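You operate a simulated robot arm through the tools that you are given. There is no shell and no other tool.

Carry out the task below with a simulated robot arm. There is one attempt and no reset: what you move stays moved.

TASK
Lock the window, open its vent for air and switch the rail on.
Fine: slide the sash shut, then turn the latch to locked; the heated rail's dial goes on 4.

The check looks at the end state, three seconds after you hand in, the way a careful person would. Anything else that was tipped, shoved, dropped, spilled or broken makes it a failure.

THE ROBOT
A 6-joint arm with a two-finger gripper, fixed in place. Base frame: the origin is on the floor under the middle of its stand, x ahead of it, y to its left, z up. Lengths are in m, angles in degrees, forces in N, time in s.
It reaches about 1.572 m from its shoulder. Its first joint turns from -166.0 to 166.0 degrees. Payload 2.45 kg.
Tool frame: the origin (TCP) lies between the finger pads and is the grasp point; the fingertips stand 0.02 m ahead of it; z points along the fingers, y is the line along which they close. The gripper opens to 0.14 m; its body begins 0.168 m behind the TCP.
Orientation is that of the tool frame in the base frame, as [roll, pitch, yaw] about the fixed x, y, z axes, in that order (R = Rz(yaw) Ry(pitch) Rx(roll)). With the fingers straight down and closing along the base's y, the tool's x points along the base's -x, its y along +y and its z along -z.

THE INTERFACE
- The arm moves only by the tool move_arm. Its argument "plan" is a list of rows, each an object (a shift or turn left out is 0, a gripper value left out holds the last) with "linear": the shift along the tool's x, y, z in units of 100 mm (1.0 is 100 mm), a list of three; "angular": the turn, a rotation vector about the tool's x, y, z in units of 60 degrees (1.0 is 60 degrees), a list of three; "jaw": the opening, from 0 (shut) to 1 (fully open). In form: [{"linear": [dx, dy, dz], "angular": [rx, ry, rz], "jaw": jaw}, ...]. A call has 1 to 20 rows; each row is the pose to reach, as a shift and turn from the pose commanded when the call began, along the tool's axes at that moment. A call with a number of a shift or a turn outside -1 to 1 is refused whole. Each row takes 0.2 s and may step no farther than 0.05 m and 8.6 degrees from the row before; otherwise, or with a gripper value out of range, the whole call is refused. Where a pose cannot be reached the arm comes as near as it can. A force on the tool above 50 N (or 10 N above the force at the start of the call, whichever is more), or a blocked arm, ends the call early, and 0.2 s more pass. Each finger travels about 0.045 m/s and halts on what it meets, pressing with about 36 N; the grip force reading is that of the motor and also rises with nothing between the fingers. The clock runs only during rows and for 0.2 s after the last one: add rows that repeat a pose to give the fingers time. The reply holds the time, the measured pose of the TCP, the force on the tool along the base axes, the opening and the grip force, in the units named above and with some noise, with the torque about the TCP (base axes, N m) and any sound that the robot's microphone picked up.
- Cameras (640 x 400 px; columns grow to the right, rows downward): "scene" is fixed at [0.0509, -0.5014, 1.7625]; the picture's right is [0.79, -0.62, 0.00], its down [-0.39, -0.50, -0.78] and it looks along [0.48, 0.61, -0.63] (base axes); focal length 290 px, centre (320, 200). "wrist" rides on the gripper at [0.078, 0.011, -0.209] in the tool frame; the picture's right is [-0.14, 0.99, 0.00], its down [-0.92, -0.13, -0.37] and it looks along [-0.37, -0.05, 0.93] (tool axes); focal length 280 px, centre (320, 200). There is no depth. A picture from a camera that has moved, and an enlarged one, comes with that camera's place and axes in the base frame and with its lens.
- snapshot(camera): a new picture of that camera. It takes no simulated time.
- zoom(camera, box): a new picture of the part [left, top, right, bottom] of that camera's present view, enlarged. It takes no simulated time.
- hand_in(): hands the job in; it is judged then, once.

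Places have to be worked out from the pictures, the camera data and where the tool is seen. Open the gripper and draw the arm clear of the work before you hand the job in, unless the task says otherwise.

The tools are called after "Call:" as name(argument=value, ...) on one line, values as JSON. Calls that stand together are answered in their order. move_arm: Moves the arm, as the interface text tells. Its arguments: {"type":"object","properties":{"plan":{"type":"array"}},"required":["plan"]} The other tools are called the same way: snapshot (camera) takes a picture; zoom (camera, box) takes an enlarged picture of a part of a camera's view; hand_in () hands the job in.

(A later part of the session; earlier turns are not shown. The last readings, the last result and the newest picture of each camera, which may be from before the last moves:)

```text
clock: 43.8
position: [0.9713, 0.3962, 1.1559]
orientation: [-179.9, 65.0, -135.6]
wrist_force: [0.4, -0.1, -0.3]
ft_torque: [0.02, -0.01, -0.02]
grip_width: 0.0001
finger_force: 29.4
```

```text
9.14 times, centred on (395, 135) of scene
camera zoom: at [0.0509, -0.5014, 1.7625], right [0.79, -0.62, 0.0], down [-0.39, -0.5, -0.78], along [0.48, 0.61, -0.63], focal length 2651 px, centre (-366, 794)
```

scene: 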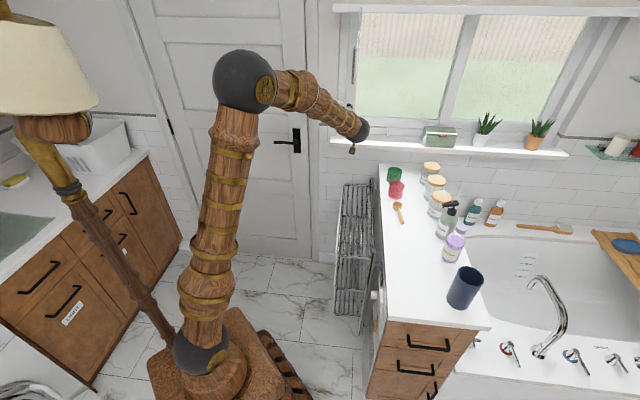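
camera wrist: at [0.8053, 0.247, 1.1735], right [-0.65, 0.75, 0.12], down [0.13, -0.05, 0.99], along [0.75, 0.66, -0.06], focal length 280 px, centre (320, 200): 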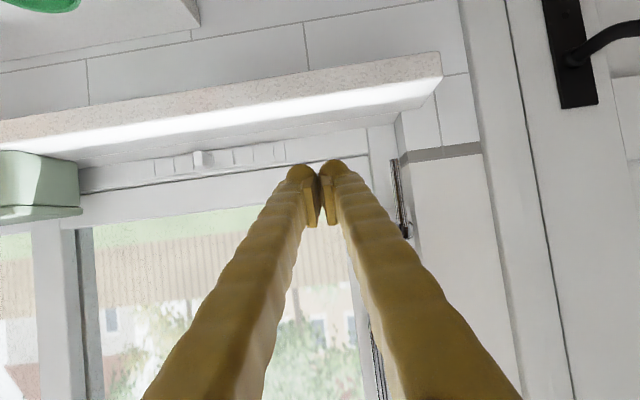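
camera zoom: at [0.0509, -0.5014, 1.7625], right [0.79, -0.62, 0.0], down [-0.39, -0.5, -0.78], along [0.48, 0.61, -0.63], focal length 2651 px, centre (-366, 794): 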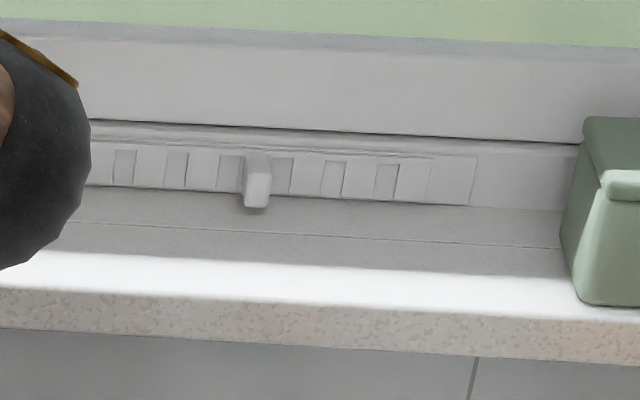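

All slots are covered, so the vent is closed, and both directions have free margin. The tab front sits at about s=0.58, n=1.132, z=1.071, just above the sill. I move to the tab's left side first, staying above the sill.

Call:
move_arm(plan=[{"linear": [-0.025, -0.31, 0.22], "angular": [-0.003, 0, -0.0014], "jaw": 0}, {"linear": [-0.05, -0.62, 0.44], "angular": [-0.006, 0, -0.0028], "jaw": 0}, {"linear": [-0.076, -0.93, 0.66], "angular": [-0.0091, 0, -0.0042], "jaw": 0}])

Call:
snapshot(camera="wrist")

Call:
zoom(camera="wrist", box=[180, 100, 380, 225])

Call:
snapshot(camera="scene")

```text
clock: 44.5
position: [1.0813, 0.3721, 1.1351]
orientation: [-180.0, 65.0, -135.0]
wrist_force: [-0.9, 0.5, 0.5]
ft_torque: [-0.05, 0.02, -0.01]
grip_width: 0.0001
finger_force: 29.9
```

```text
taken
camera wrist: at [0.9154, 0.222, 1.1528], right [-0.66, 0.74, 0.12], down [0.13, -0.05, 0.99], along [0.74, 0.67, -0.06], focal length 280 px, centre (320, 200)
```

wrist: 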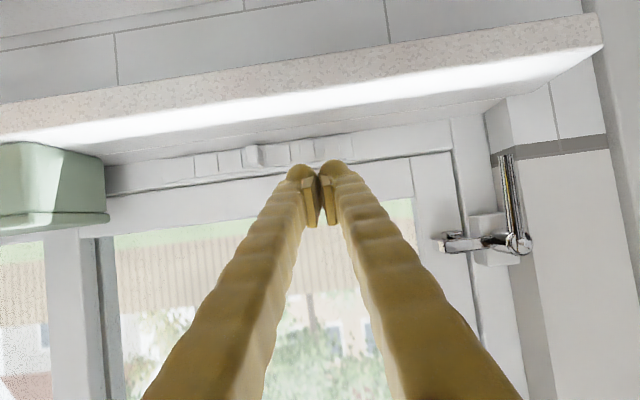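

```text
3.20 times, centred on (280, 162) of wrist
camera zoom: at [0.9154, 0.222, 1.1528], right [-0.66, 0.74, 0.12], down [0.13, -0.05, 0.99], along [0.74, 0.67, -0.06], focal length 897 px, centre (448, 320)
```

zoom: 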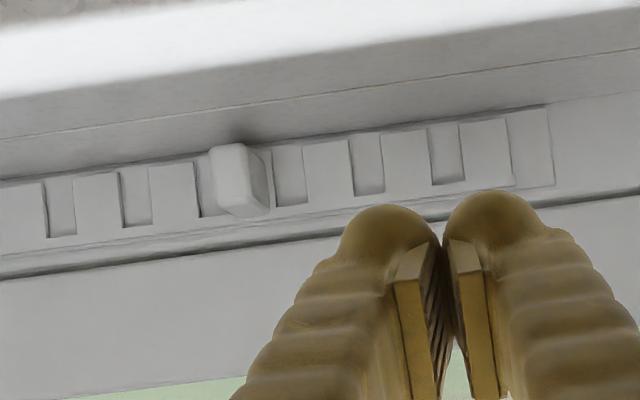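

```text
taken
```

scene: 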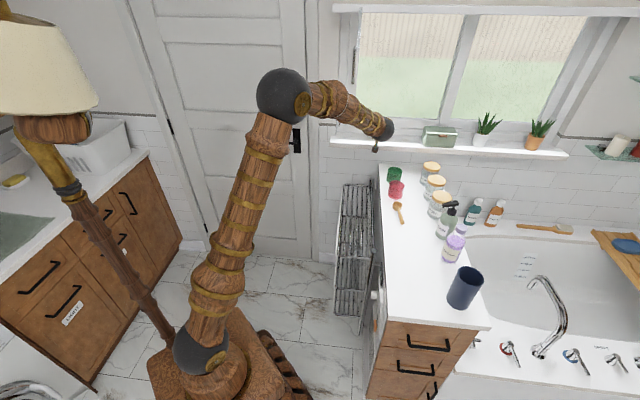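

The locked latch is plainly visible here, with its bar across the keeper. The tab spans s 0.575–0.589, z 1.059–1.085, and protrudes about 3 cm from n≈1.16. I bring the fingertips down beside its left face.

Call:
move_arm(plan=[{"linear": [0.005, -0.15, 0.33], "jaw": 0}, {"linear": [0.018, -0.305, 0.671], "jaw": 0}, {"linear": [0.046, -0.305, 0.89], "jaw": 0}, {"linear": [0.055, -0.305, 0.99], "jaw": 0}])

Call:
zoom(camera="wrist", box=[180, 100, 380, 225])

Call:
zoom(camera="scene", box=[350, 100, 450, 160])

```text
clock: 45.5
position: [1.1671, 0.4144, 1.0859]
orientation: [-180.0, 65.0, -135.1]
wrist_force: [-6.7, -6.9, 1.3]
ft_torque: [-0.01, -0.06, 0.02]
grip_width: 0.0058
finger_force: 30.0
```

```text
3.20 times, centred on (280, 162) of wrist
camera zoom: at [1.0007, 0.263, 1.1049], right [-0.66, 0.74, 0.12], down [0.13, -0.05, 0.99], along [0.74, 0.67, -0.06], focal length 897 px, centre (448, 320)
```

zoom: 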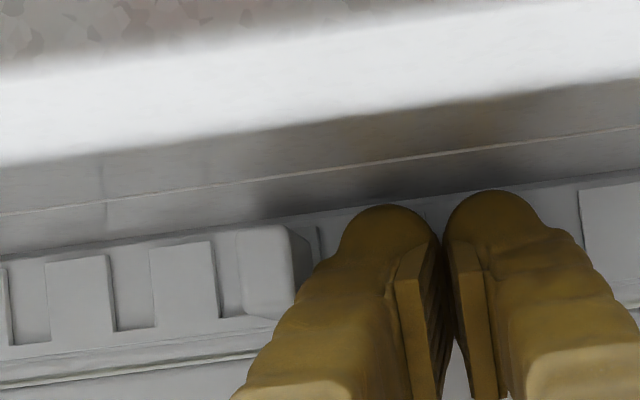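

```text
6.40 times, centred on (400, 130) of scene
camera zoom: at [0.0509, -0.5014, 1.7625], right [0.79, -0.62, 0.0], down [-0.39, -0.5, -0.78], along [0.48, 0.61, -0.63], focal length 1856 px, centre (-192, 648)
```

zoom: 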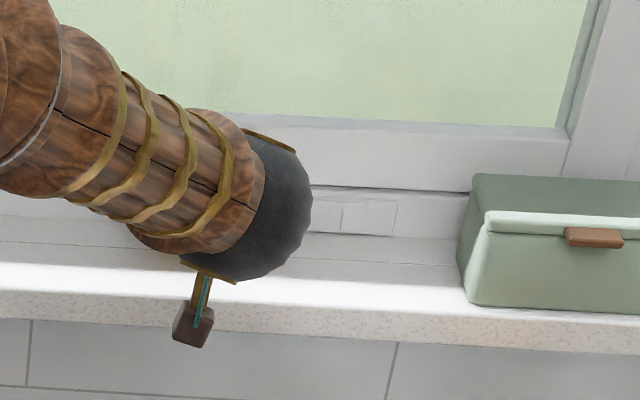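

There's light contact (~10 N) with the strip face, so I back off 4 mm, then move right in small steps to push the tab.

Call:
move_arm(plan=[{"linear": [0.02, 0, -0.04], "jaw": 0}, {"linear": [0.02, 0, -0.04], "jaw": 0}, {"linear": [0.02, -0.05, -0.04], "jaw": 0}, {"linear": [0.02, -0.1, -0.04], "jaw": 0}, {"linear": [0.02, -0.13, -0.04], "jaw": 0}, {"linear": [0.02, -0.16, -0.04], "jaw": 0}, {"linear": [0.02, -0.19, -0.04], "jaw": 0}])

Call:
zoom(camera="wrist", box=[180, 100, 380, 225])

```text
clock: 47.1
position: [1.1781, 0.3974, 1.0874]
orientation: [-179.9, 65.0, -135.0]
wrist_force: [-0.1, 0.5, 0.3]
ft_torque: [-0.02, 0.02, -0.03]
grip_width: 0.0001
finger_force: 29.7
```

```text
3.20 times, centred on (280, 162) of wrist
camera zoom: at [1.0123, 0.2472, 1.1054], right [-0.66, 0.74, 0.12], down [0.13, -0.05, 0.99], along [0.74, 0.67, -0.06], focal length 897 px, centre (448, 320)
```

zoom: 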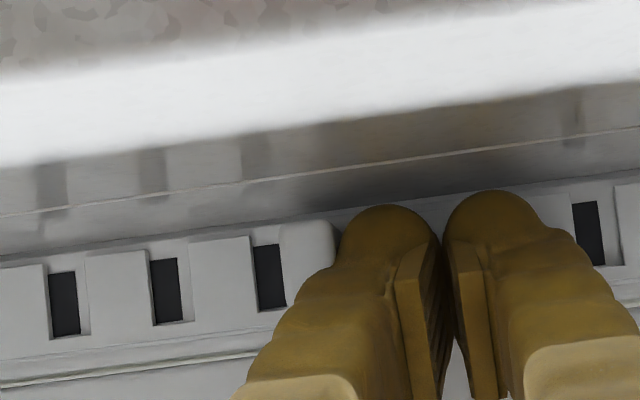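

Dark open slots are appearing, so right is the open direction. I keep pushing gently to the slider's stop.

Call:
move_arm(plan=[{"linear": [0, -0.015, 0], "jaw": 0}, {"linear": [0, -0.03, 0], "jaw": 0}, {"linear": [0, -0.045, 0], "jaw": 0}, {"linear": [0, -0.06, 0], "jaw": 0}])

Call:
zoom(camera="wrist", box=[180, 100, 380, 225])

```text
clock: 48.1
position: [1.1815, 0.3936, 1.0871]
orientation: [179.9, 64.9, -135.1]
wrist_force: [-2.5, 1.9, -1.1]
ft_torque: [0.05, 0.0, -0.04]
grip_width: 0.0001
finger_force: 29.2
```

```text
3.20 times, centred on (280, 162) of wrist
camera zoom: at [1.0167, 0.2427, 1.1049], right [-0.66, 0.74, 0.12], down [0.13, -0.05, 0.99], along [0.74, 0.67, -0.06], focal length 897 px, centre (448, 320)
```

zoom: 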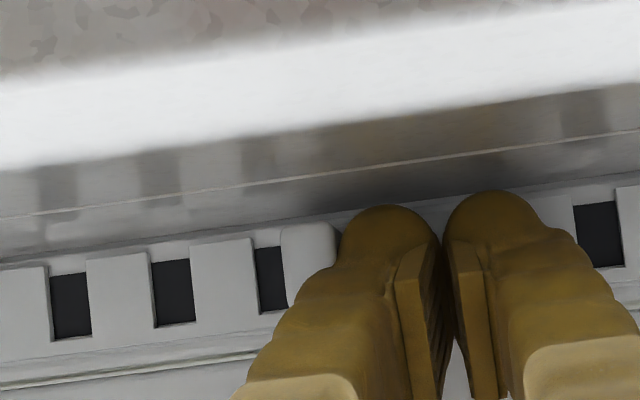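

The slots are now dark across their full width. I test with another 2 mm to see whether this is the end stop.

Call:
move_arm(plan=[{"linear": [0, -0.007, 0], "jaw": 0}, {"linear": [0, -0.014, 0], "jaw": 0}, {"linear": [0, -0.02, 0], "jaw": 0}])

Call:
zoom(camera="wrist", box=[180, 130, 280, 225])

```text
clock: 49.0
position: [1.1814, 0.3928, 1.0871]
orientation: [179.8, 65.0, -135.1]
wrist_force: [-7.8, 10.0, -4.8]
ft_torque: [0.18, 0.11, -0.02]
grip_width: 0.0
finger_force: 29.4
```

```text
4.21 times, centred on (230, 178) of wrist
camera zoom: at [1.0174, 0.2418, 1.1058], right [-0.66, 0.74, 0.13], down [0.13, -0.05, 0.99], along [0.74, 0.67, -0.06], focal length 1181 px, centre (699, 295)
```

zoom: 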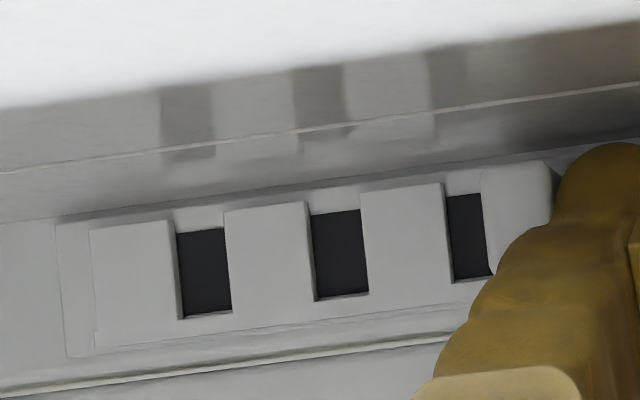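

It's at the stop (about 13 N, no further motion) with the slots fully open. I back off left, then withdraw up and away from the sill.

Call:
move_arm(plan=[{"linear": [0, 0.05, -0.02], "jaw": 0}, {"linear": [0, 0.15, -0.1], "jaw": 0}, {"linear": [-0.02, 0.2, -0.4], "jaw": 0}, {"linear": [-0.04, 0.2, -0.7], "jaw": 0}, {"linear": [-0.05, 0.2, -0.98], "jaw": 0}])

Call:
snapshot(camera="wrist")

Call:
snapshot(camera="scene")

```text
clock: 50.1
position: [1.108, 0.344, 1.1328]
orientation: [180.0, 64.9, -135.2]
wrist_force: [0.5, -0.5, 0.0]
ft_torque: [0.03, -0.02, -0.01]
grip_width: 0.0001
finger_force: 29.0
```

```text
taken
camera wrist: at [0.9427, 0.1934, 1.1495], right [-0.66, 0.74, 0.13], down [0.13, -0.05, 0.99], along [0.74, 0.67, -0.06], focal length 280 px, centre (320, 200)
```

wrist: 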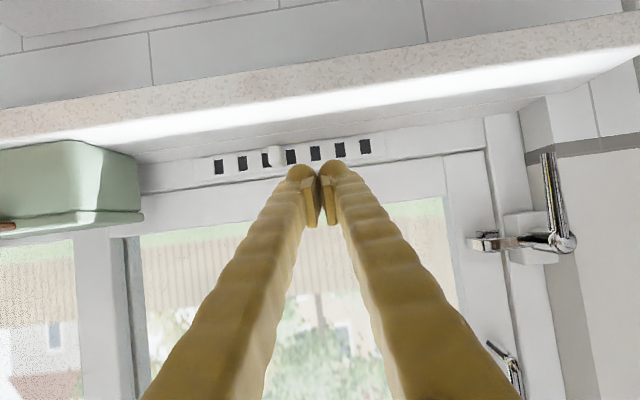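

```text
taken
```

scene: 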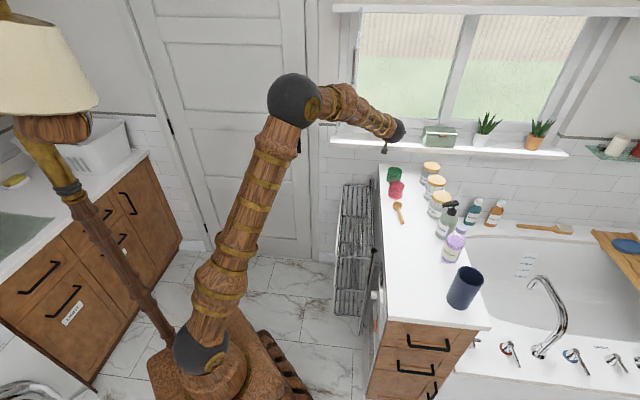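

The vent shows seven dark open slots, and the latch bar lies across the keeper. Next is the rail dial, which I judge to be near s≈0.535, n≈0.415, z≈0.67 on the cabinet side, beside the rail's post. I withdraw from the window in stages.

Call:
move_arm(plan=[{"linear": [0.006, 0.33, -0.33], "jaw": 0}, {"linear": [0.012, 0.66, -0.66], "jaw": 0}, {"linear": [0.018, 1.0, -0.985], "jaw": 0}])

Call:
move_arm(plan=[{"linear": [0.006, 0.33, -0.33], "jaw": 0}, {"linear": [0.012, 0.66, -0.66], "jaw": 0}, {"linear": [0.018, 1.0, -0.985], "jaw": 0}])

Call:
snapshot(camera="scene")

Call:
snapshot(camera="wrist")

```text
clock: 51.0
position: [0.9729, 0.353, 1.1685]
orientation: [180.0, 64.8, -135.2]
wrist_force: [-0.2, -0.1, -0.3]
ft_torque: [0.02, -0.07, 0.0]
grip_width: 0.0
finger_force: 29.1
```

```text
clock: 51.8
position: [0.8411, 0.3596, 1.2096]
orientation: [179.9, 64.9, -135.2]
wrist_force: [0.1, -0.4, 0.4]
ft_torque: [0.02, -0.01, 0.01]
grip_width: 0.0
finger_force: 29.3
```

```text
taken
```

scene: 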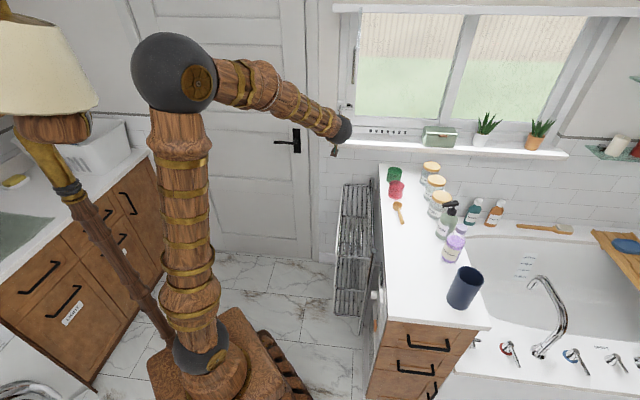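

```text
taken
camera wrist: at [0.6759, 0.2087, 1.2279], right [-0.66, 0.74, 0.13], down [0.13, -0.05, 0.99], along [0.74, 0.67, -0.06], focal length 280 px, centre (320, 200)
```

wrist: 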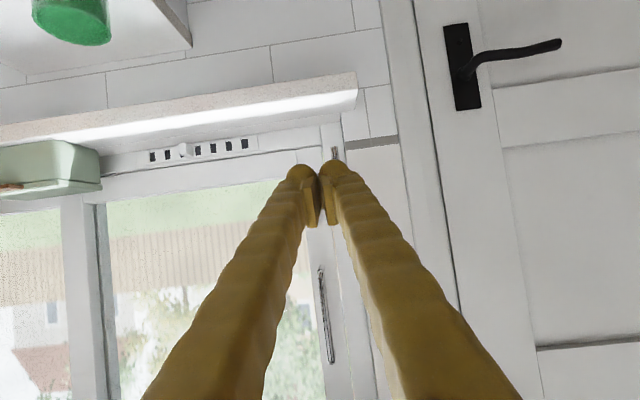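

The elbow is well clear of the lamp. I now turn the tool about the vertical towards the cabinet side, first 45°, while pulling back.

Call:
move_arm(plan=[{"linear": [0.07, 0, -0.15], "angular": [0.113, 0, 0.053], "jaw": 0}, {"linear": [0.14, 0, -0.3], "angular": [0.227, 0, 0.106], "jaw": 0}, {"linear": [0.21, 0, -0.45], "angular": [0.34, 0, 0.159], "jaw": 0}, {"linear": [0.28, 0, -0.6], "angular": [0.453, 0, 0.211], "jaw": 0}, {"linear": [0.35, 0, -0.75], "angular": [0.567, 0, 0.264], "jaw": 0}, {"linear": [0.42, 0, -0.9], "angular": [0.68, 0, 0.317], "jaw": 0}])

Call:
snapshot(camera="scene")

Call:
snapshot(camera="wrist")

```text
clock: 53.1
position: [0.7976, 0.288, 1.1899]
orientation: [176.6, 61.5, -161.7]
wrist_force: [-0.2, 0.2, 0.5]
ft_torque: [0.0, 0.0, 0.0]
grip_width: 0.0
finger_force: 29.9
out of reach, approached as far as the arm can: row 3, 4, 5, 6
```

```text
taken
```

scene: 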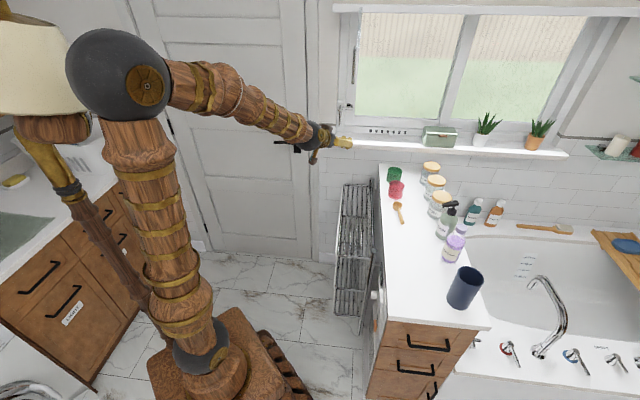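

```text
taken
camera wrist: at [0.5883, 0.216, 1.2219], right [-0.3, 0.94, 0.15], down [0.16, -0.1, 0.98], along [0.94, 0.31, -0.12], focal length 280 px, centre (320, 200)
```

wrist: 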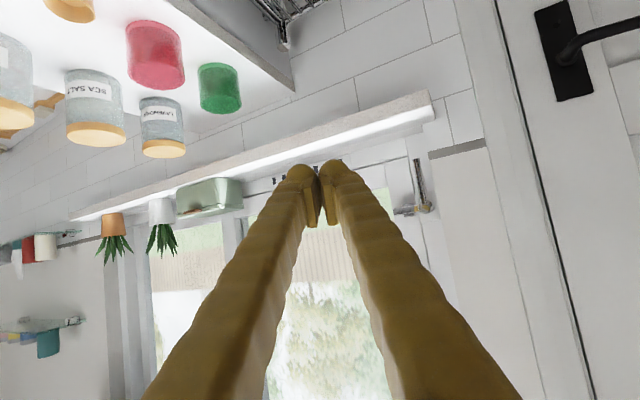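

That turn ran into a wrist joint limit, and the arm stopped part-way at yaw -162°. A better route is to go back to fingers-down, re-yaw there, and then tilt towards the panel. I pitch back down in place first.

Call:
move_arm(plan=[{"angular": [0, 0.125, 0], "jaw": 0}, {"angular": [0, 0.25, 0], "jaw": 0}, {"angular": [0, 0.375, 0], "jaw": 0}, {"angular": [0, 0.5, 0], "jaw": 0}, {"angular": [0, 0.625, 0], "jaw": 0}, {"angular": [0, 0.75, 0], "jaw": 0}, {"angular": [0, 0.875, 0], "jaw": 0}, {"angular": [0, 1.0, 0], "jaw": 0}])

Call:
snapshot(camera="scene")

Call:
snapshot(camera="wrist")

```text
clock: 55.0
position: [0.7958, 0.289, 1.1939]
orientation: [178.5, 1.4, -159.0]
wrist_force: [0.6, 0.4, 0.5]
ft_torque: [-0.02, -0.05, 0.03]
grip_width: 0.0003
finger_force: 29.4
out of reach, approached as far as the arm can: row 1, 2, 3
```

```text
taken
```

scene: 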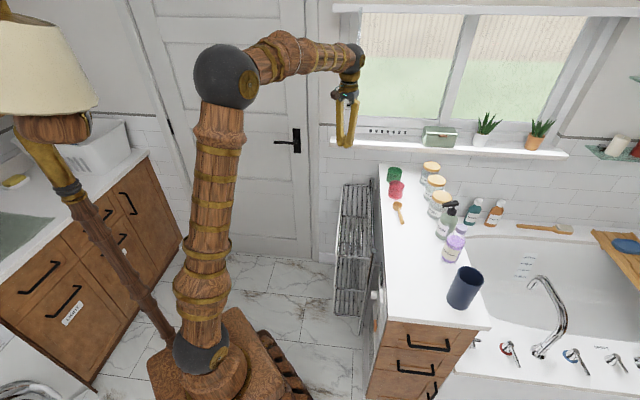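

```text
taken
camera wrist: at [0.7168, 0.2618, 1.4007], right [-0.23, 0.97, 0.03], down [0.9, 0.2, 0.39], along [0.37, 0.12, -0.92], focal length 280 px, centre (320, 200)
```

wrist: 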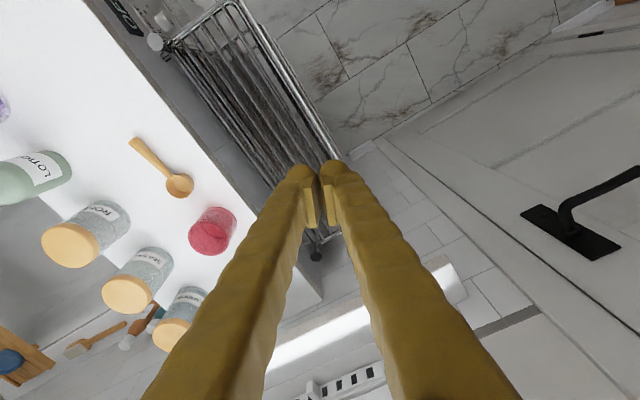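

Tool is down again. I yaw so the camera side faces the cabinet panel while pulling back towards the base, at a safe height.

Call:
move_arm(plan=[{"linear": [0.1, -0.03, 0], "angular": [0, 0, 0.125], "jaw": 0}, {"linear": [0.2, -0.06, 0], "angular": [0, 0, 0.25], "jaw": 0}, {"linear": [0.3, -0.09, 0], "angular": [0, 0, 0.375], "jaw": 0}, {"linear": [0.42, -0.12, 0], "angular": [0, 0, 0.5], "jaw": 0}, {"linear": [0.54, -0.15, 0], "angular": [0, 0, 0.625], "jaw": 0}, {"linear": [0.66, -0.18, 0], "angular": [0, 0, 0.75], "jaw": 0}, {"linear": [0.78, -0.2, 0], "angular": [0, 0, 0.875], "jaw": 0}, {"linear": [0.9, -0.22, 0], "angular": [0, 0, 1.0], "jaw": 0}])

Call:
snapshot(camera="scene")

Call:
snapshot(camera="wrist")

```text
clock: 56.8
position: [0.7218, 0.2357, 1.1897]
orientation: [177.8, -0.6, 141.0]
wrist_force: [0.6, 0.0, 0.6]
ft_torque: [-0.01, 0.04, 0.04]
grip_width: 0.0
finger_force: 29.3
```

```text
taken
```

scene: 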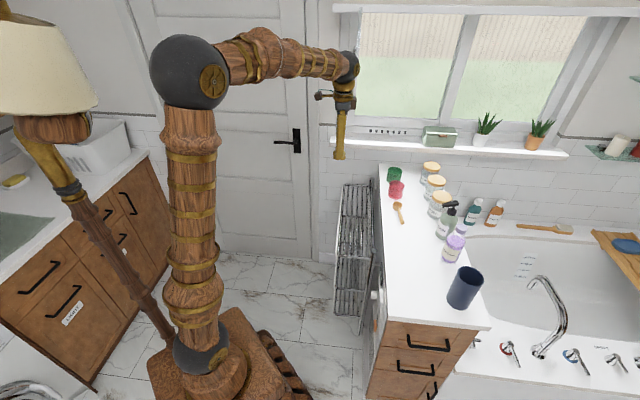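

```text
taken
camera wrist: at [0.6641, 0.2839, 1.3998], right [0.73, 0.68, 0.04], down [0.63, -0.69, 0.35], along [0.27, -0.23, -0.93], focal length 280 px, centre (320, 200)
```

wrist: 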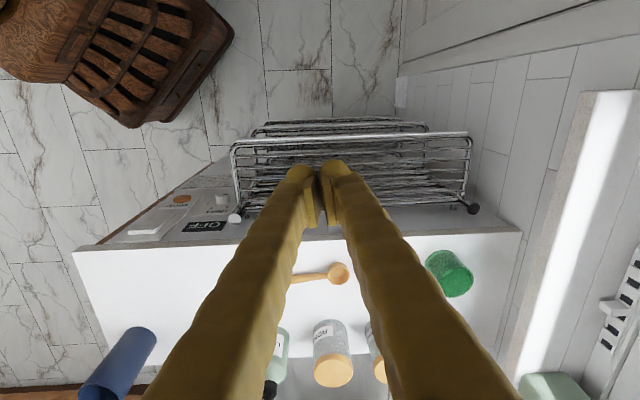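

Now the panel on the cabinet side is visible, with what looks like a dial, an orange knob and an "OFF" plate. I zoom in.

Call:
zoom(camera="wrist", box=[110, 170, 260, 260])

Call:
zoom(camera="wrist", box=[170, 180, 250, 240])

Call:
zoom(camera="scene", box=[340, 240, 410, 360])

```text
4.27 times, centred on (185, 215) of wrist
camera zoom: at [0.6641, 0.2839, 1.3998], right [0.73, 0.68, 0.04], down [0.63, -0.69, 0.35], along [0.27, -0.23, -0.93], focal length 1196 px, centre (896, 136)
```

zoom: 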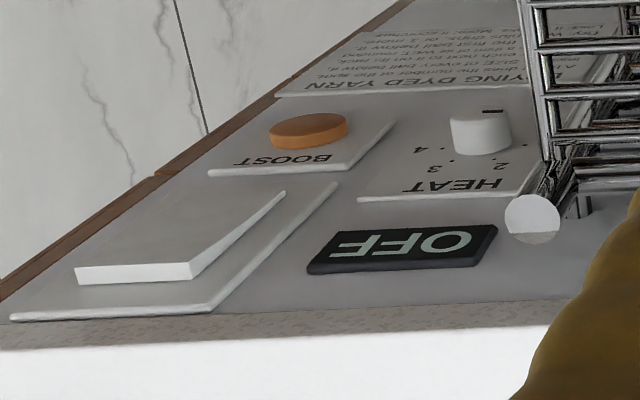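

```text
6.67 times, centred on (210, 210) of wrist
camera zoom: at [0.6641, 0.2839, 1.3998], right [0.73, 0.68, 0.04], down [0.63, -0.69, 0.35], along [0.27, -0.23, -0.93], focal length 1869 px, centre (1053, 133)
```

zoom: 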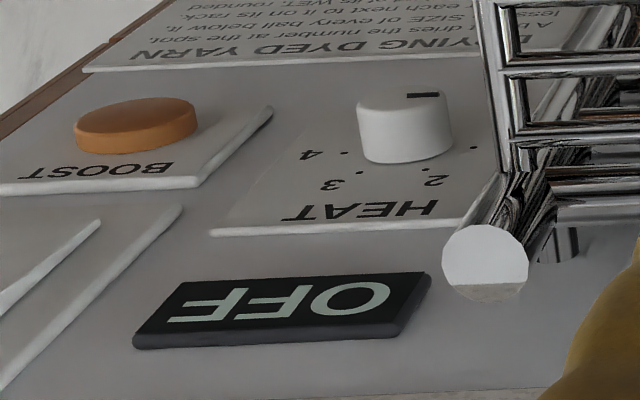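

```text
3.33 times, centred on (375, 300) of scene
camera zoom: at [0.0509, -0.5014, 1.7625], right [0.79, -0.62, 0.0], down [-0.39, -0.5, -0.78], along [0.48, 0.61, -0.63], focal length 966 px, centre (137, -133)
```

zoom: 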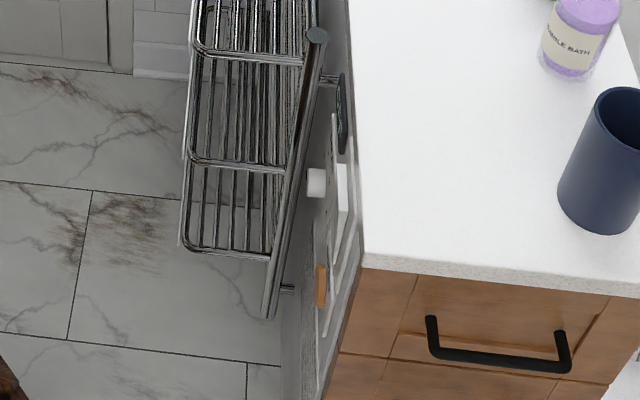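

The panel has a HEAT dial (numbers seen: 2, 3, 4), an orange BOOST button, a large rocker switch and an "OFF" display. The dial's mark currently points away from 4. I need a frontal view, so I move down in front of the panel, keeping short of the rail's near end (n≈0.50).

Call:
move_arm(plan=[{"linear": [0.17, -0.32, 0], "angular": [0, 0, 0.033], "jaw": 0}, {"linear": [0.34, -0.64, 0], "angular": [0, 0, 0.067], "jaw": 0}, {"linear": [0.503, -0.952, 0], "angular": [0, 0, 0.1], "jaw": 0}])

Call:
move_arm(plan=[{"linear": [0.1, -0.3, 0.2], "angular": [0, -0.12, 0], "jaw": 0}, {"linear": [0.2, -0.6, 0.4], "angular": [0, -0.24, 0], "jaw": 0}, {"linear": [0.3, -0.9, 0.6], "angular": [0, -0.36, 0], "jaw": 0}, {"linear": [0.4, -1.0, 0.8], "angular": [0, -0.48, 0], "jaw": 0}, {"linear": [0.5, -1.0, 1.0], "angular": [0, -0.6, 0], "jaw": 0}])

Call:
snapshot(camera="scene")

Call:
snapshot(camera="wrist")

```text
clock: 57.5
position: [0.6207, 0.1958, 1.1831]
orientation: [177.9, -0.8, 135.1]
wrist_force: [-0.5, 0.0, -0.5]
ft_torque: [-0.01, 0.01, -0.03]
grip_width: 0.0
finger_force: 29.4
```

```text
clock: 58.8
position: [0.5145, 0.1617, 1.0871]
orientation: [177.2, 35.3, 133.7]
wrist_force: [0.4, 0.3, 0.6]
ft_torque: [0.0, -0.02, 0.0]
grip_width: 0.0001
finger_force: 29.1
```

```text
taken
```

scene: 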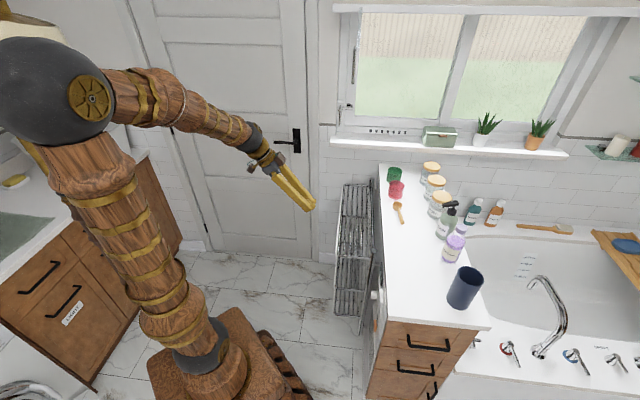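

```text
taken
camera wrist: at [0.3891, 0.2953, 1.213], right [0.77, 0.62, 0.12], down [0.27, -0.49, 0.83], along [0.57, -0.61, -0.55], focal length 280 px, centre (320, 200)
```

wrist: 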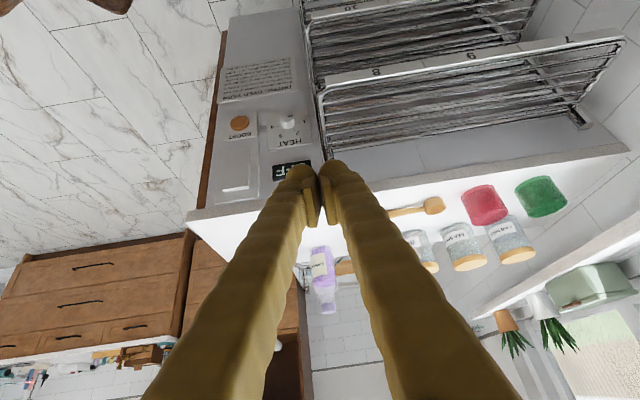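

The arm has room here. I zoom in on the panel, now much more frontal.

Call:
zoom(camera="wrist", box=[200, 50, 330, 210])

Call:
zoom(camera="wrist", box=[255, 95, 325, 145])

Call:
zoom(camera="wrist", box=[205, 110, 285, 210])

```text
2.50 times, centred on (265, 130) of wrist
camera zoom: at [0.3891, 0.2953, 1.213], right [0.77, 0.62, 0.12], down [0.27, -0.49, 0.83], along [0.57, -0.61, -0.55], focal length 701 px, centre (458, 375)
```

zoom: 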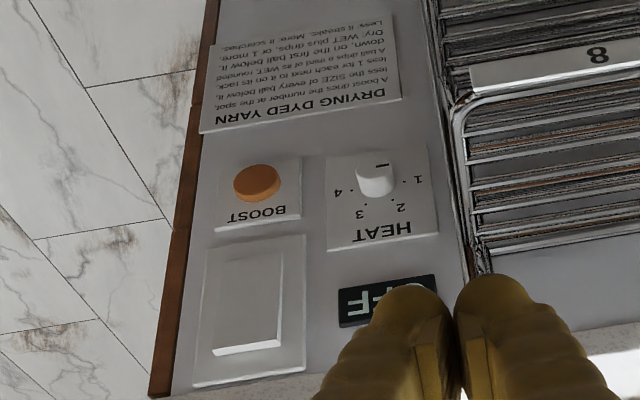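

```text
8.00 times, centred on (290, 120) of wrist
camera zoom: at [0.3891, 0.2953, 1.213], right [0.77, 0.62, 0.12], down [0.27, -0.49, 0.83], along [0.57, -0.61, -0.55], focal length 2243 px, centre (560, 840)
```

zoom: 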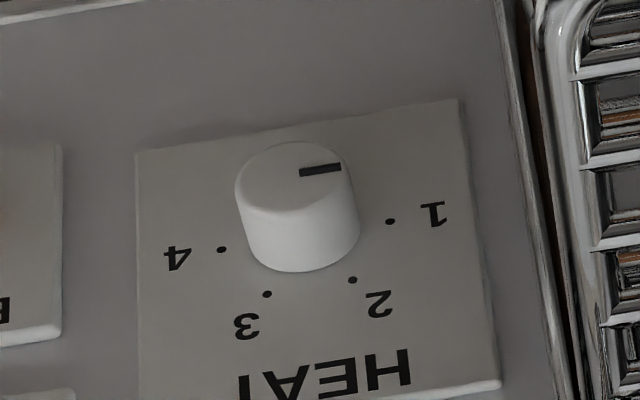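

```text
4.00 times, centred on (245, 160) of wrist
camera zoom: at [0.3891, 0.2953, 1.213], right [0.77, 0.62, 0.12], down [0.27, -0.49, 0.83], along [0.57, -0.61, -0.55], focal length 1122 px, centre (620, 360)
```

zoom: 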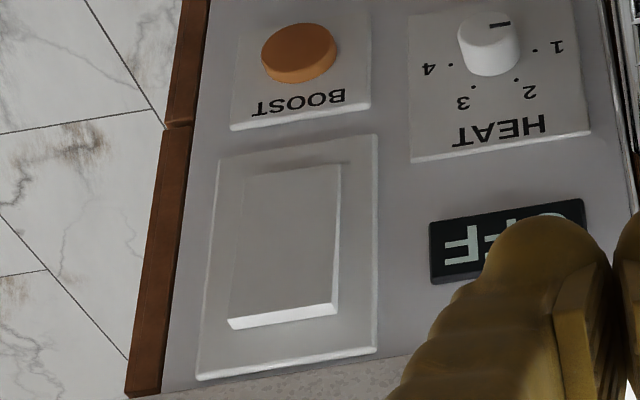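

The sign about yarn is unrelated. The HEAT dial has positions 1–4 at 60° spacing (1 left, 4 right), and its mark is at 1. The knob centre is at n≈0.418, z≈0.664, Ø≈39 mm, and its face is at s≈0.523. The rocker (raised at the top, n≈0.295, z≈0.84) presumably switches the rail on, since the display reads OFF. I level the tool to point straight at the panel while descending.

Call:
move_arm(plan=[{"linear": [0.08, -0.09, 0.11], "angular": [0, -0.13, 0], "jaw": 0}, {"linear": [0.16, -0.18, 0.22], "angular": [0, -0.26, 0], "jaw": 0}, {"linear": [0.24, -0.27, 0.33], "angular": [0, -0.39, 0], "jaw": 0}, {"linear": [0.32, -0.37, 0.45], "angular": [0, -0.52, 0], "jaw": 0}, {"linear": [0.4, -0.46, 0.57], "angular": [0, -0.65, 0], "jaw": 0}, {"linear": [0.48, -0.55, 0.68], "angular": [0, -0.78, 0], "jaw": 0}, {"linear": [0.567, -0.64, 0.794], "angular": [0, -0.912, 0], "jaw": 0}])

Call:
snapshot(camera="scene")

Call:
snapshot(camera="wrist")

```text
clock: 60.4
position: [0.5044, 0.1624, 1.015]
orientation: [113.3, 88.5, 68.3]
wrist_force: [0.2, 0.6, 0.0]
ft_torque: [-0.02, -0.03, -0.01]
grip_width: 0.0002
finger_force: 29.6
out of reach, approached as far as the arm can: row 5, 6, 7
```

```text
taken
```

scene: 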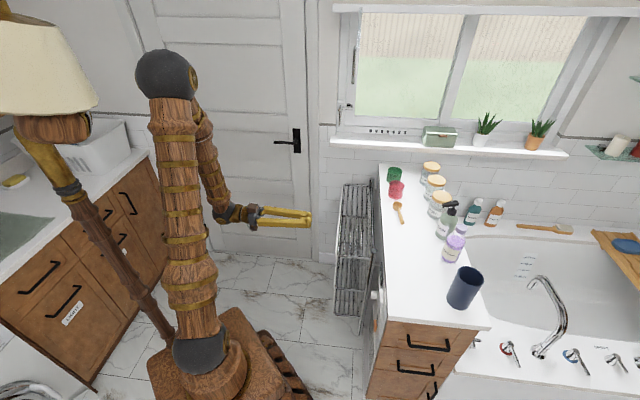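

```text
taken
camera wrist: at [0.3646, 0.3177, 0.9394], right [0.7, 0.7, 0.16], down [-0.36, 0.15, 0.92], along [0.62, -0.7, 0.35], focal length 280 px, centre (320, 200)
```

wrist: 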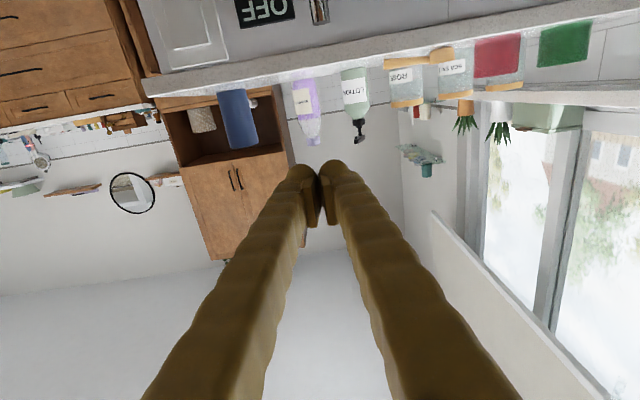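

The tool now points straight at the panel, level, though it fell a few cm short of the commanded place because a wrist limit is close. I continue downward and see whether the level pose tracks.

Call:
move_arm(plan=[{"linear": [0.3, -0.15, 0.1], "jaw": 0}, {"linear": [0.6, -0.3, 0.2], "jaw": 0}, {"linear": [1.0, -0.5, 0.3], "jaw": 0}])

Call:
snapshot(camera="wrist")

```text
clock: 61.1
position: [0.5137, 0.1557, 1.0157]
orientation: [111.8, 88.5, 67.1]
wrist_force: [0.1, 1.3, -0.3]
ft_torque: [0.05, 0.01, 0.0]
grip_width: 0.0
finger_force: 29.4
out of reach, approached as far as the arm can: row 1, 2, 3
```

```text
taken
camera wrist: at [0.375, 0.3112, 0.9403], right [0.7, 0.7, 0.16], down [-0.36, 0.15, 0.92], along [0.62, -0.7, 0.35], focal length 280 px, centre (320, 200)
```

wrist: 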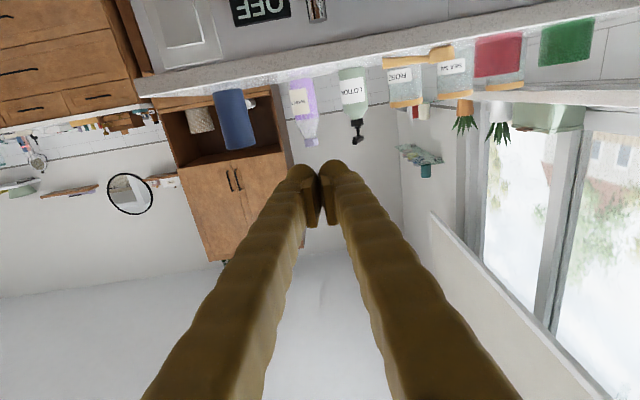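

Working through the geometry, the tool's roll is what's at its limit: with the camera below, the last joint is near ±166°. If I roll the tool about its own axis by -180° so the camera is on top, that joint comes back to mid-range. I roll -60° here in free space.

Call:
move_arm(plan=[{"angular": [0, 0, -0.125], "jaw": 0}, {"angular": [0, 0, -0.25], "jaw": 0}, {"angular": [0, 0, -0.375], "jaw": 0}, {"angular": [0, 0, -0.5], "jaw": 0}, {"angular": [0, 0, -0.625], "jaw": 0}, {"angular": [0, 0, -0.75], "jaw": 0}, {"angular": [0, 0, -0.875], "jaw": 0}, {"angular": [0, 0, -1.0], "jaw": 0}])

Call:
move_arm(plan=[{"angular": [0, 0, -0.125], "jaw": 0}, {"angular": [0, 0, -0.25], "jaw": 0}, {"angular": [0, 0, -0.375], "jaw": 0}, {"angular": [0, 0, -0.5], "jaw": 0}, {"angular": [0, 0, -0.625], "jaw": 0}, {"angular": [0, 0, -0.75], "jaw": 0}, {"angular": [0, 0, -0.875], "jaw": 0}, {"angular": [0, 0, -1.0], "jaw": 0}])

Call:
snapshot(camera="scene")

Call:
snapshot(camera="wrist")

```text
clock: 63.0
position: [0.5167, 0.1571, 1.0156]
orientation: [-90.2, 32.0, -134.8]
wrist_force: [0.3, 0.6, 0.8]
ft_torque: [0.01, 0.01, -0.01]
grip_width: 0.0001
finger_force: 29.1
```

```text
clock: 64.8
position: [0.5164, 0.1578, 1.0155]
orientation: [-90.1, -28.0, -134.7]
wrist_force: [0.0, 0.0, 0.6]
ft_torque: [-0.01, 0.01, -0.02]
grip_width: 0.0
finger_force: 28.7
```

```text
taken
```

scene: 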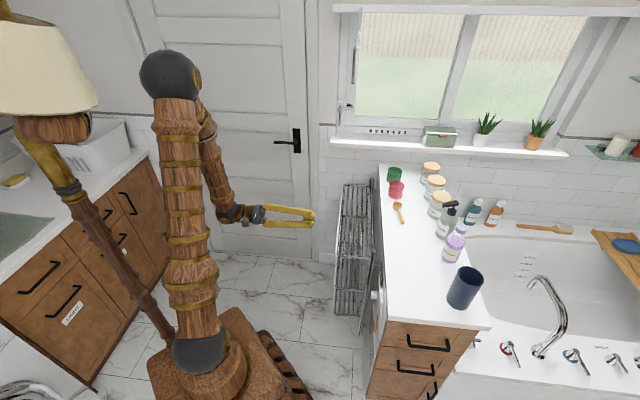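

```text
taken
camera wrist: at [0.3156, 0.2513, 1.0437], right [-0.24, -0.24, -0.94], down [0.35, 0.88, -0.32], along [0.9, -0.41, -0.13], focal length 280 px, centre (320, 200)
```

wrist: 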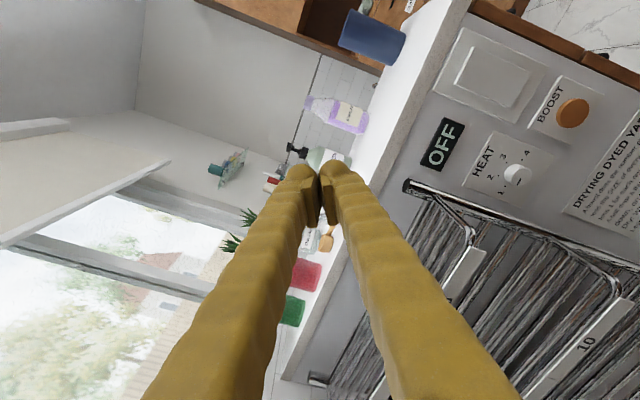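

That worked and the joints have freedom again. One more -60° puts the camera on top.

Call:
move_arm(plan=[{"angular": [0, 0, -0.125], "jaw": 0}, {"angular": [0, 0, -0.25], "jaw": 0}, {"angular": [0, 0, -0.375], "jaw": 0}, {"angular": [0, 0, -0.5], "jaw": 0}, {"angular": [0, 0, -0.625], "jaw": 0}, {"angular": [0, 0, -0.75], "jaw": 0}, {"angular": [0, 0, -0.875], "jaw": 0}, {"angular": [0, 0, -1.0], "jaw": 0}])

Call:
snapshot(camera="wrist")

Call:
zoom(camera="wrist", box=[260, 180, 460, 320])

```text
clock: 66.5
position: [0.5148, 0.1574, 1.0155]
orientation: [-93.3, -88.1, -131.6]
wrist_force: [0.1, 1.2, 0.7]
ft_torque: [0.02, -0.02, -0.01]
grip_width: 0.0
finger_force: 29.3
```

```text
taken
camera wrist: at [0.3574, 0.2936, 1.0942], right [-0.69, -0.7, -0.17], down [-0.15, 0.37, -0.92], along [0.7, -0.61, -0.36], focal length 280 px, centre (320, 200)
```

wrist: 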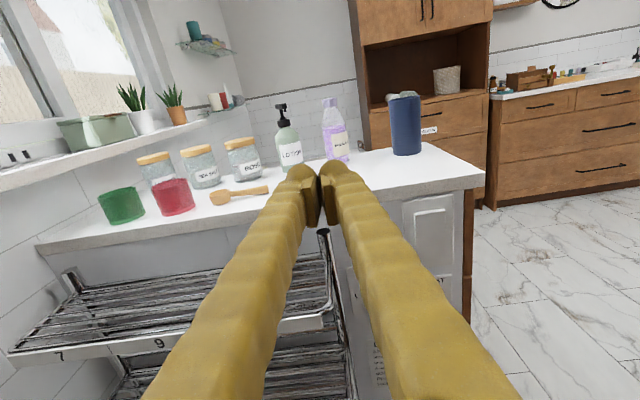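

```text
2.86 times, centred on (360, 250) of wrist
camera zoom: at [0.3574, 0.2936, 1.0942], right [-0.69, -0.7, -0.17], down [-0.15, 0.37, -0.92], along [0.7, -0.61, -0.36], focal length 801 px, centre (206, 57)
```

zoom: 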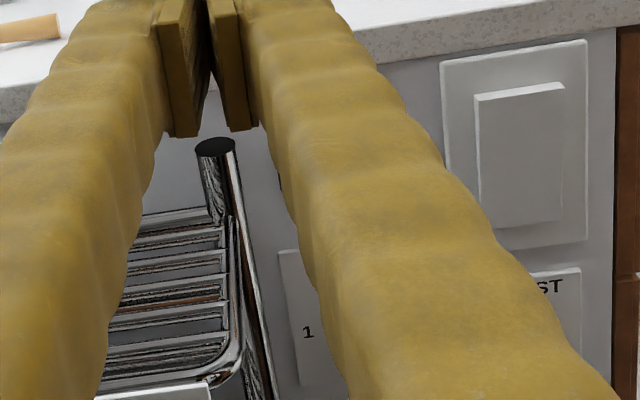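

The view is upright now. I can see the rail's near post and tiers, the HEAT plate and the switch. I approach the panel gradually, keeping clear of the rail's near end (n≥0.48).

Call:
move_arm(plan=[{"linear": [-0.15, 0.07, 0.33], "jaw": 0}, {"linear": [-0.3, 0.13, 0.66], "jaw": 0}, {"linear": [-0.5, 0.2, 1.0], "jaw": 0}])

Call:
move_arm(plan=[{"linear": [-0.25, 0.03, 0.25], "jaw": 0}, {"linear": [-0.5, 0.06, 0.5], "jaw": 0}, {"linear": [-0.8, 0.1, 0.8], "jaw": 0}])

Call:
snapshot(camera="scene")

Call:
snapshot(camera="wrist")

```text
clock: 67.3
position: [0.5885, 0.0982, 0.9674]
orientation: [-94.2, -87.9, -130.9]
wrist_force: [0.3, 0.3, -0.6]
ft_torque: [0.0, 0.01, 0.0]
grip_width: 0.0003
finger_force: 29.3
out of reach, approached as far as the arm can: row 1, 2, 3
```

```text
clock: 68.2
position: [0.645, 0.0331, 0.887]
orientation: [-93.4, -87.8, -131.3]
wrist_force: [-0.4, 0.0, -0.1]
ft_torque: [-0.02, 0.01, 0.0]
grip_width: 0.0
finger_force: 29.3
```

```text
taken
```

scene: 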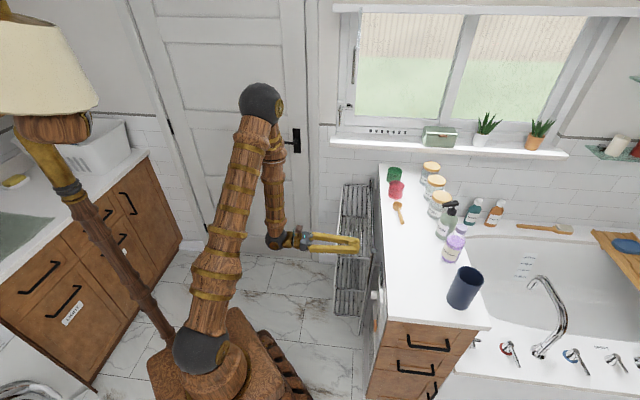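

```text
taken
camera wrist: at [0.4866, 0.1686, 0.9655], right [-0.69, -0.7, -0.17], down [-0.15, 0.38, -0.91], along [0.7, -0.61, -0.36], focal length 280 px, centre (320, 200)
```

wrist: 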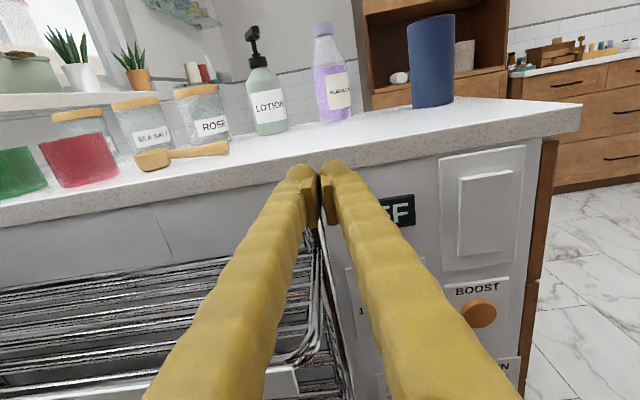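

The elbow fold limits how close the wrist may come to the shoulder (about 0.49 m). I plan the descent around that: closer to the panel first, then down while sliding left-to-right away from the rail post.

Call:
move_arm(plan=[{"linear": [-0.1, 0.05, 0.25], "jaw": 0}, {"linear": [-0.3, 0.12, 0.473], "jaw": 0}, {"linear": [-0.5, 0.2, 0.473], "jaw": 0}, {"linear": [-0.67, 0.245, 0.473], "jaw": 0}])

Call:
snapshot(camera="wrist")

Call:
zoom(camera="scene", box=[280, 180, 420, 340])

```text
clock: 69.2
position: [0.6641, -0.0172, 0.8203]
orientation: [-92.8, -87.9, -131.9]
wrist_force: [0.3, 0.8, 0.7]
ft_torque: [-0.01, -0.01, 0.0]
grip_width: 0.0001
finger_force: 28.8
```

```text
taken
camera wrist: at [0.5068, 0.1184, 0.8985], right [-0.69, -0.7, -0.17], down [-0.15, 0.38, -0.91], along [0.7, -0.61, -0.36], focal length 280 px, centre (320, 200)
```

wrist: 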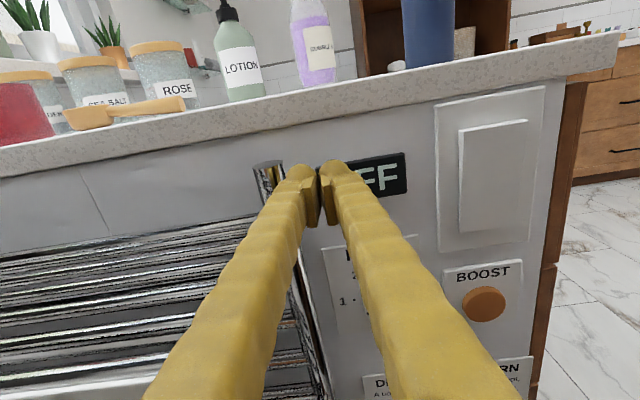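

```text
2.50 times, centred on (350, 260) of scene
camera zoom: at [0.0509, -0.5014, 1.7625], right [0.79, -0.62, 0.0], down [-0.39, -0.5, -0.78], along [0.48, 0.61, -0.63], focal length 725 px, centre (245, 50)
```

zoom: 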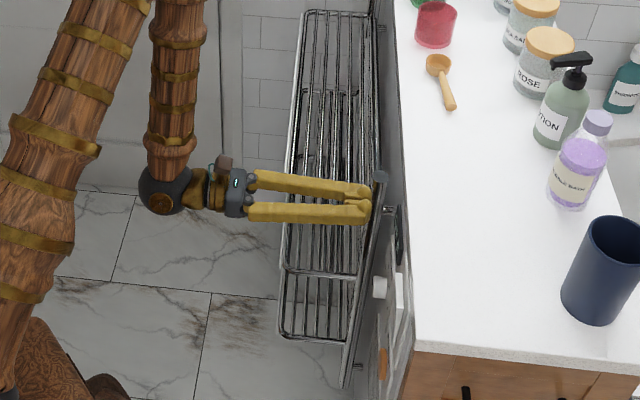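

Fingers are beside the OFF plate with the post (n≈0.50) safely to the left. I continue down along the planned path.

Call:
move_arm(plan=[{"linear": [-0.25, 0.06, -0.01], "jaw": 0}, {"linear": [-0.5, 0.12, -0.02], "jaw": 0}, {"linear": [-0.75, 0.17, -0.07], "jaw": 0}, {"linear": [-0.98, 0.22, -0.12], "jaw": 0}])

Call:
snapshot(camera="wrist")

Call:
zoom(camera="scene", box=[280, 180, 420, 340])

```text
clock: 70.2
position: [0.643, -0.0215, 0.7199]
orientation: [-92.7, -87.9, -132.1]
wrist_force: [-0.7, 0.1, 1.0]
ft_torque: [0.0, -0.01, 0.0]
grip_width: 0.0001
finger_force: 29.7
```

```text
taken
camera wrist: at [0.4841, 0.1142, 0.7983], right [-0.69, -0.7, -0.17], down [-0.15, 0.38, -0.91], along [0.7, -0.61, -0.36], focal length 280 px, centre (320, 200)
```

wrist: 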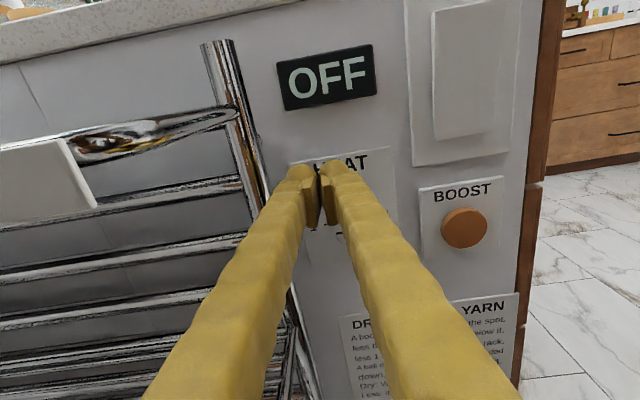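

```text
2.50 times, centred on (350, 260) of scene
camera zoom: at [0.0509, -0.5014, 1.7625], right [0.79, -0.62, 0.0], down [-0.39, -0.5, -0.78], along [0.48, 0.61, -0.63], focal length 725 px, centre (245, 50)
```

zoom: 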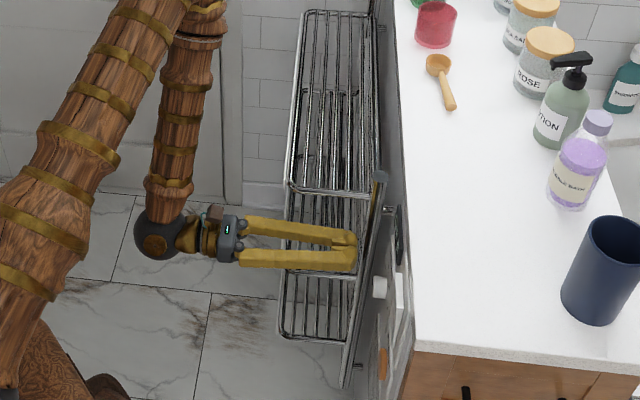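

The fingers are passing just right of the rail end. I move the last few cm to sit straight in front of the dial.

Call:
move_arm(plan=[{"linear": [-0.2, 0.1, -0.07], "jaw": 0}, {"linear": [-0.4, 0.195, -0.15], "jaw": 0}, {"linear": [-0.56, 0.215, -0.2], "jaw": 0}])

Call:
snapshot(camera="wrist")

Call:
zoom(camera="wrist", box=[220, 40, 420, 200])

```text
clock: 71.0
position: [0.6141, -0.0227, 0.6639]
orientation: [-92.8, -88.0, -132.0]
wrist_force: [-0.1, -1.1, -0.2]
ft_torque: [0.02, 0.01, -0.02]
grip_width: 0.0
finger_force: 29.3
```

```text
taken
camera wrist: at [0.455, 0.1148, 0.7409], right [-0.69, -0.7, -0.17], down [-0.15, 0.38, -0.91], along [0.7, -0.61, -0.36], focal length 280 px, centre (320, 200)
```

wrist: 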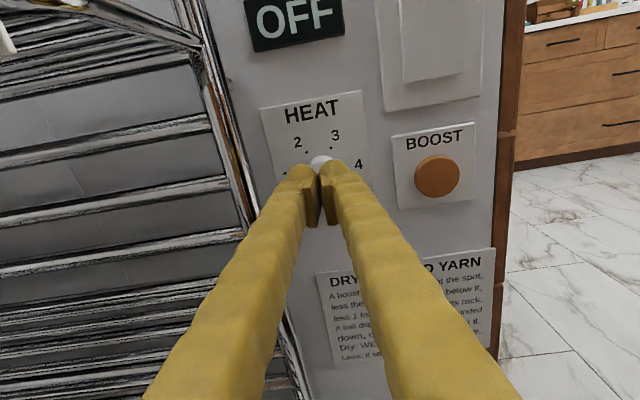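

```text
2.50 times, centred on (320, 120) of wrist
camera zoom: at [0.455, 0.1148, 0.7409], right [-0.69, -0.7, -0.17], down [-0.15, 0.38, -0.91], along [0.7, -0.61, -0.36], focal length 701 px, centre (320, 400)
```

zoom: 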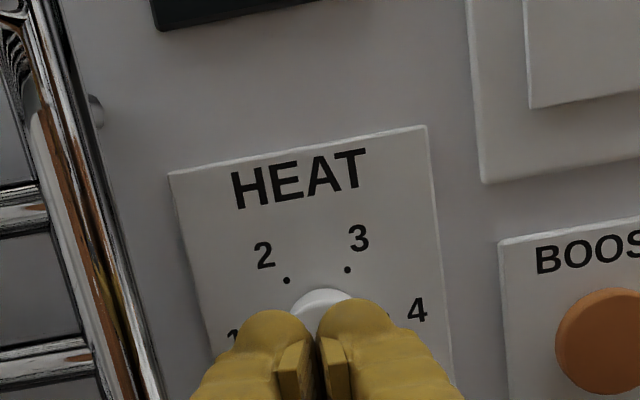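

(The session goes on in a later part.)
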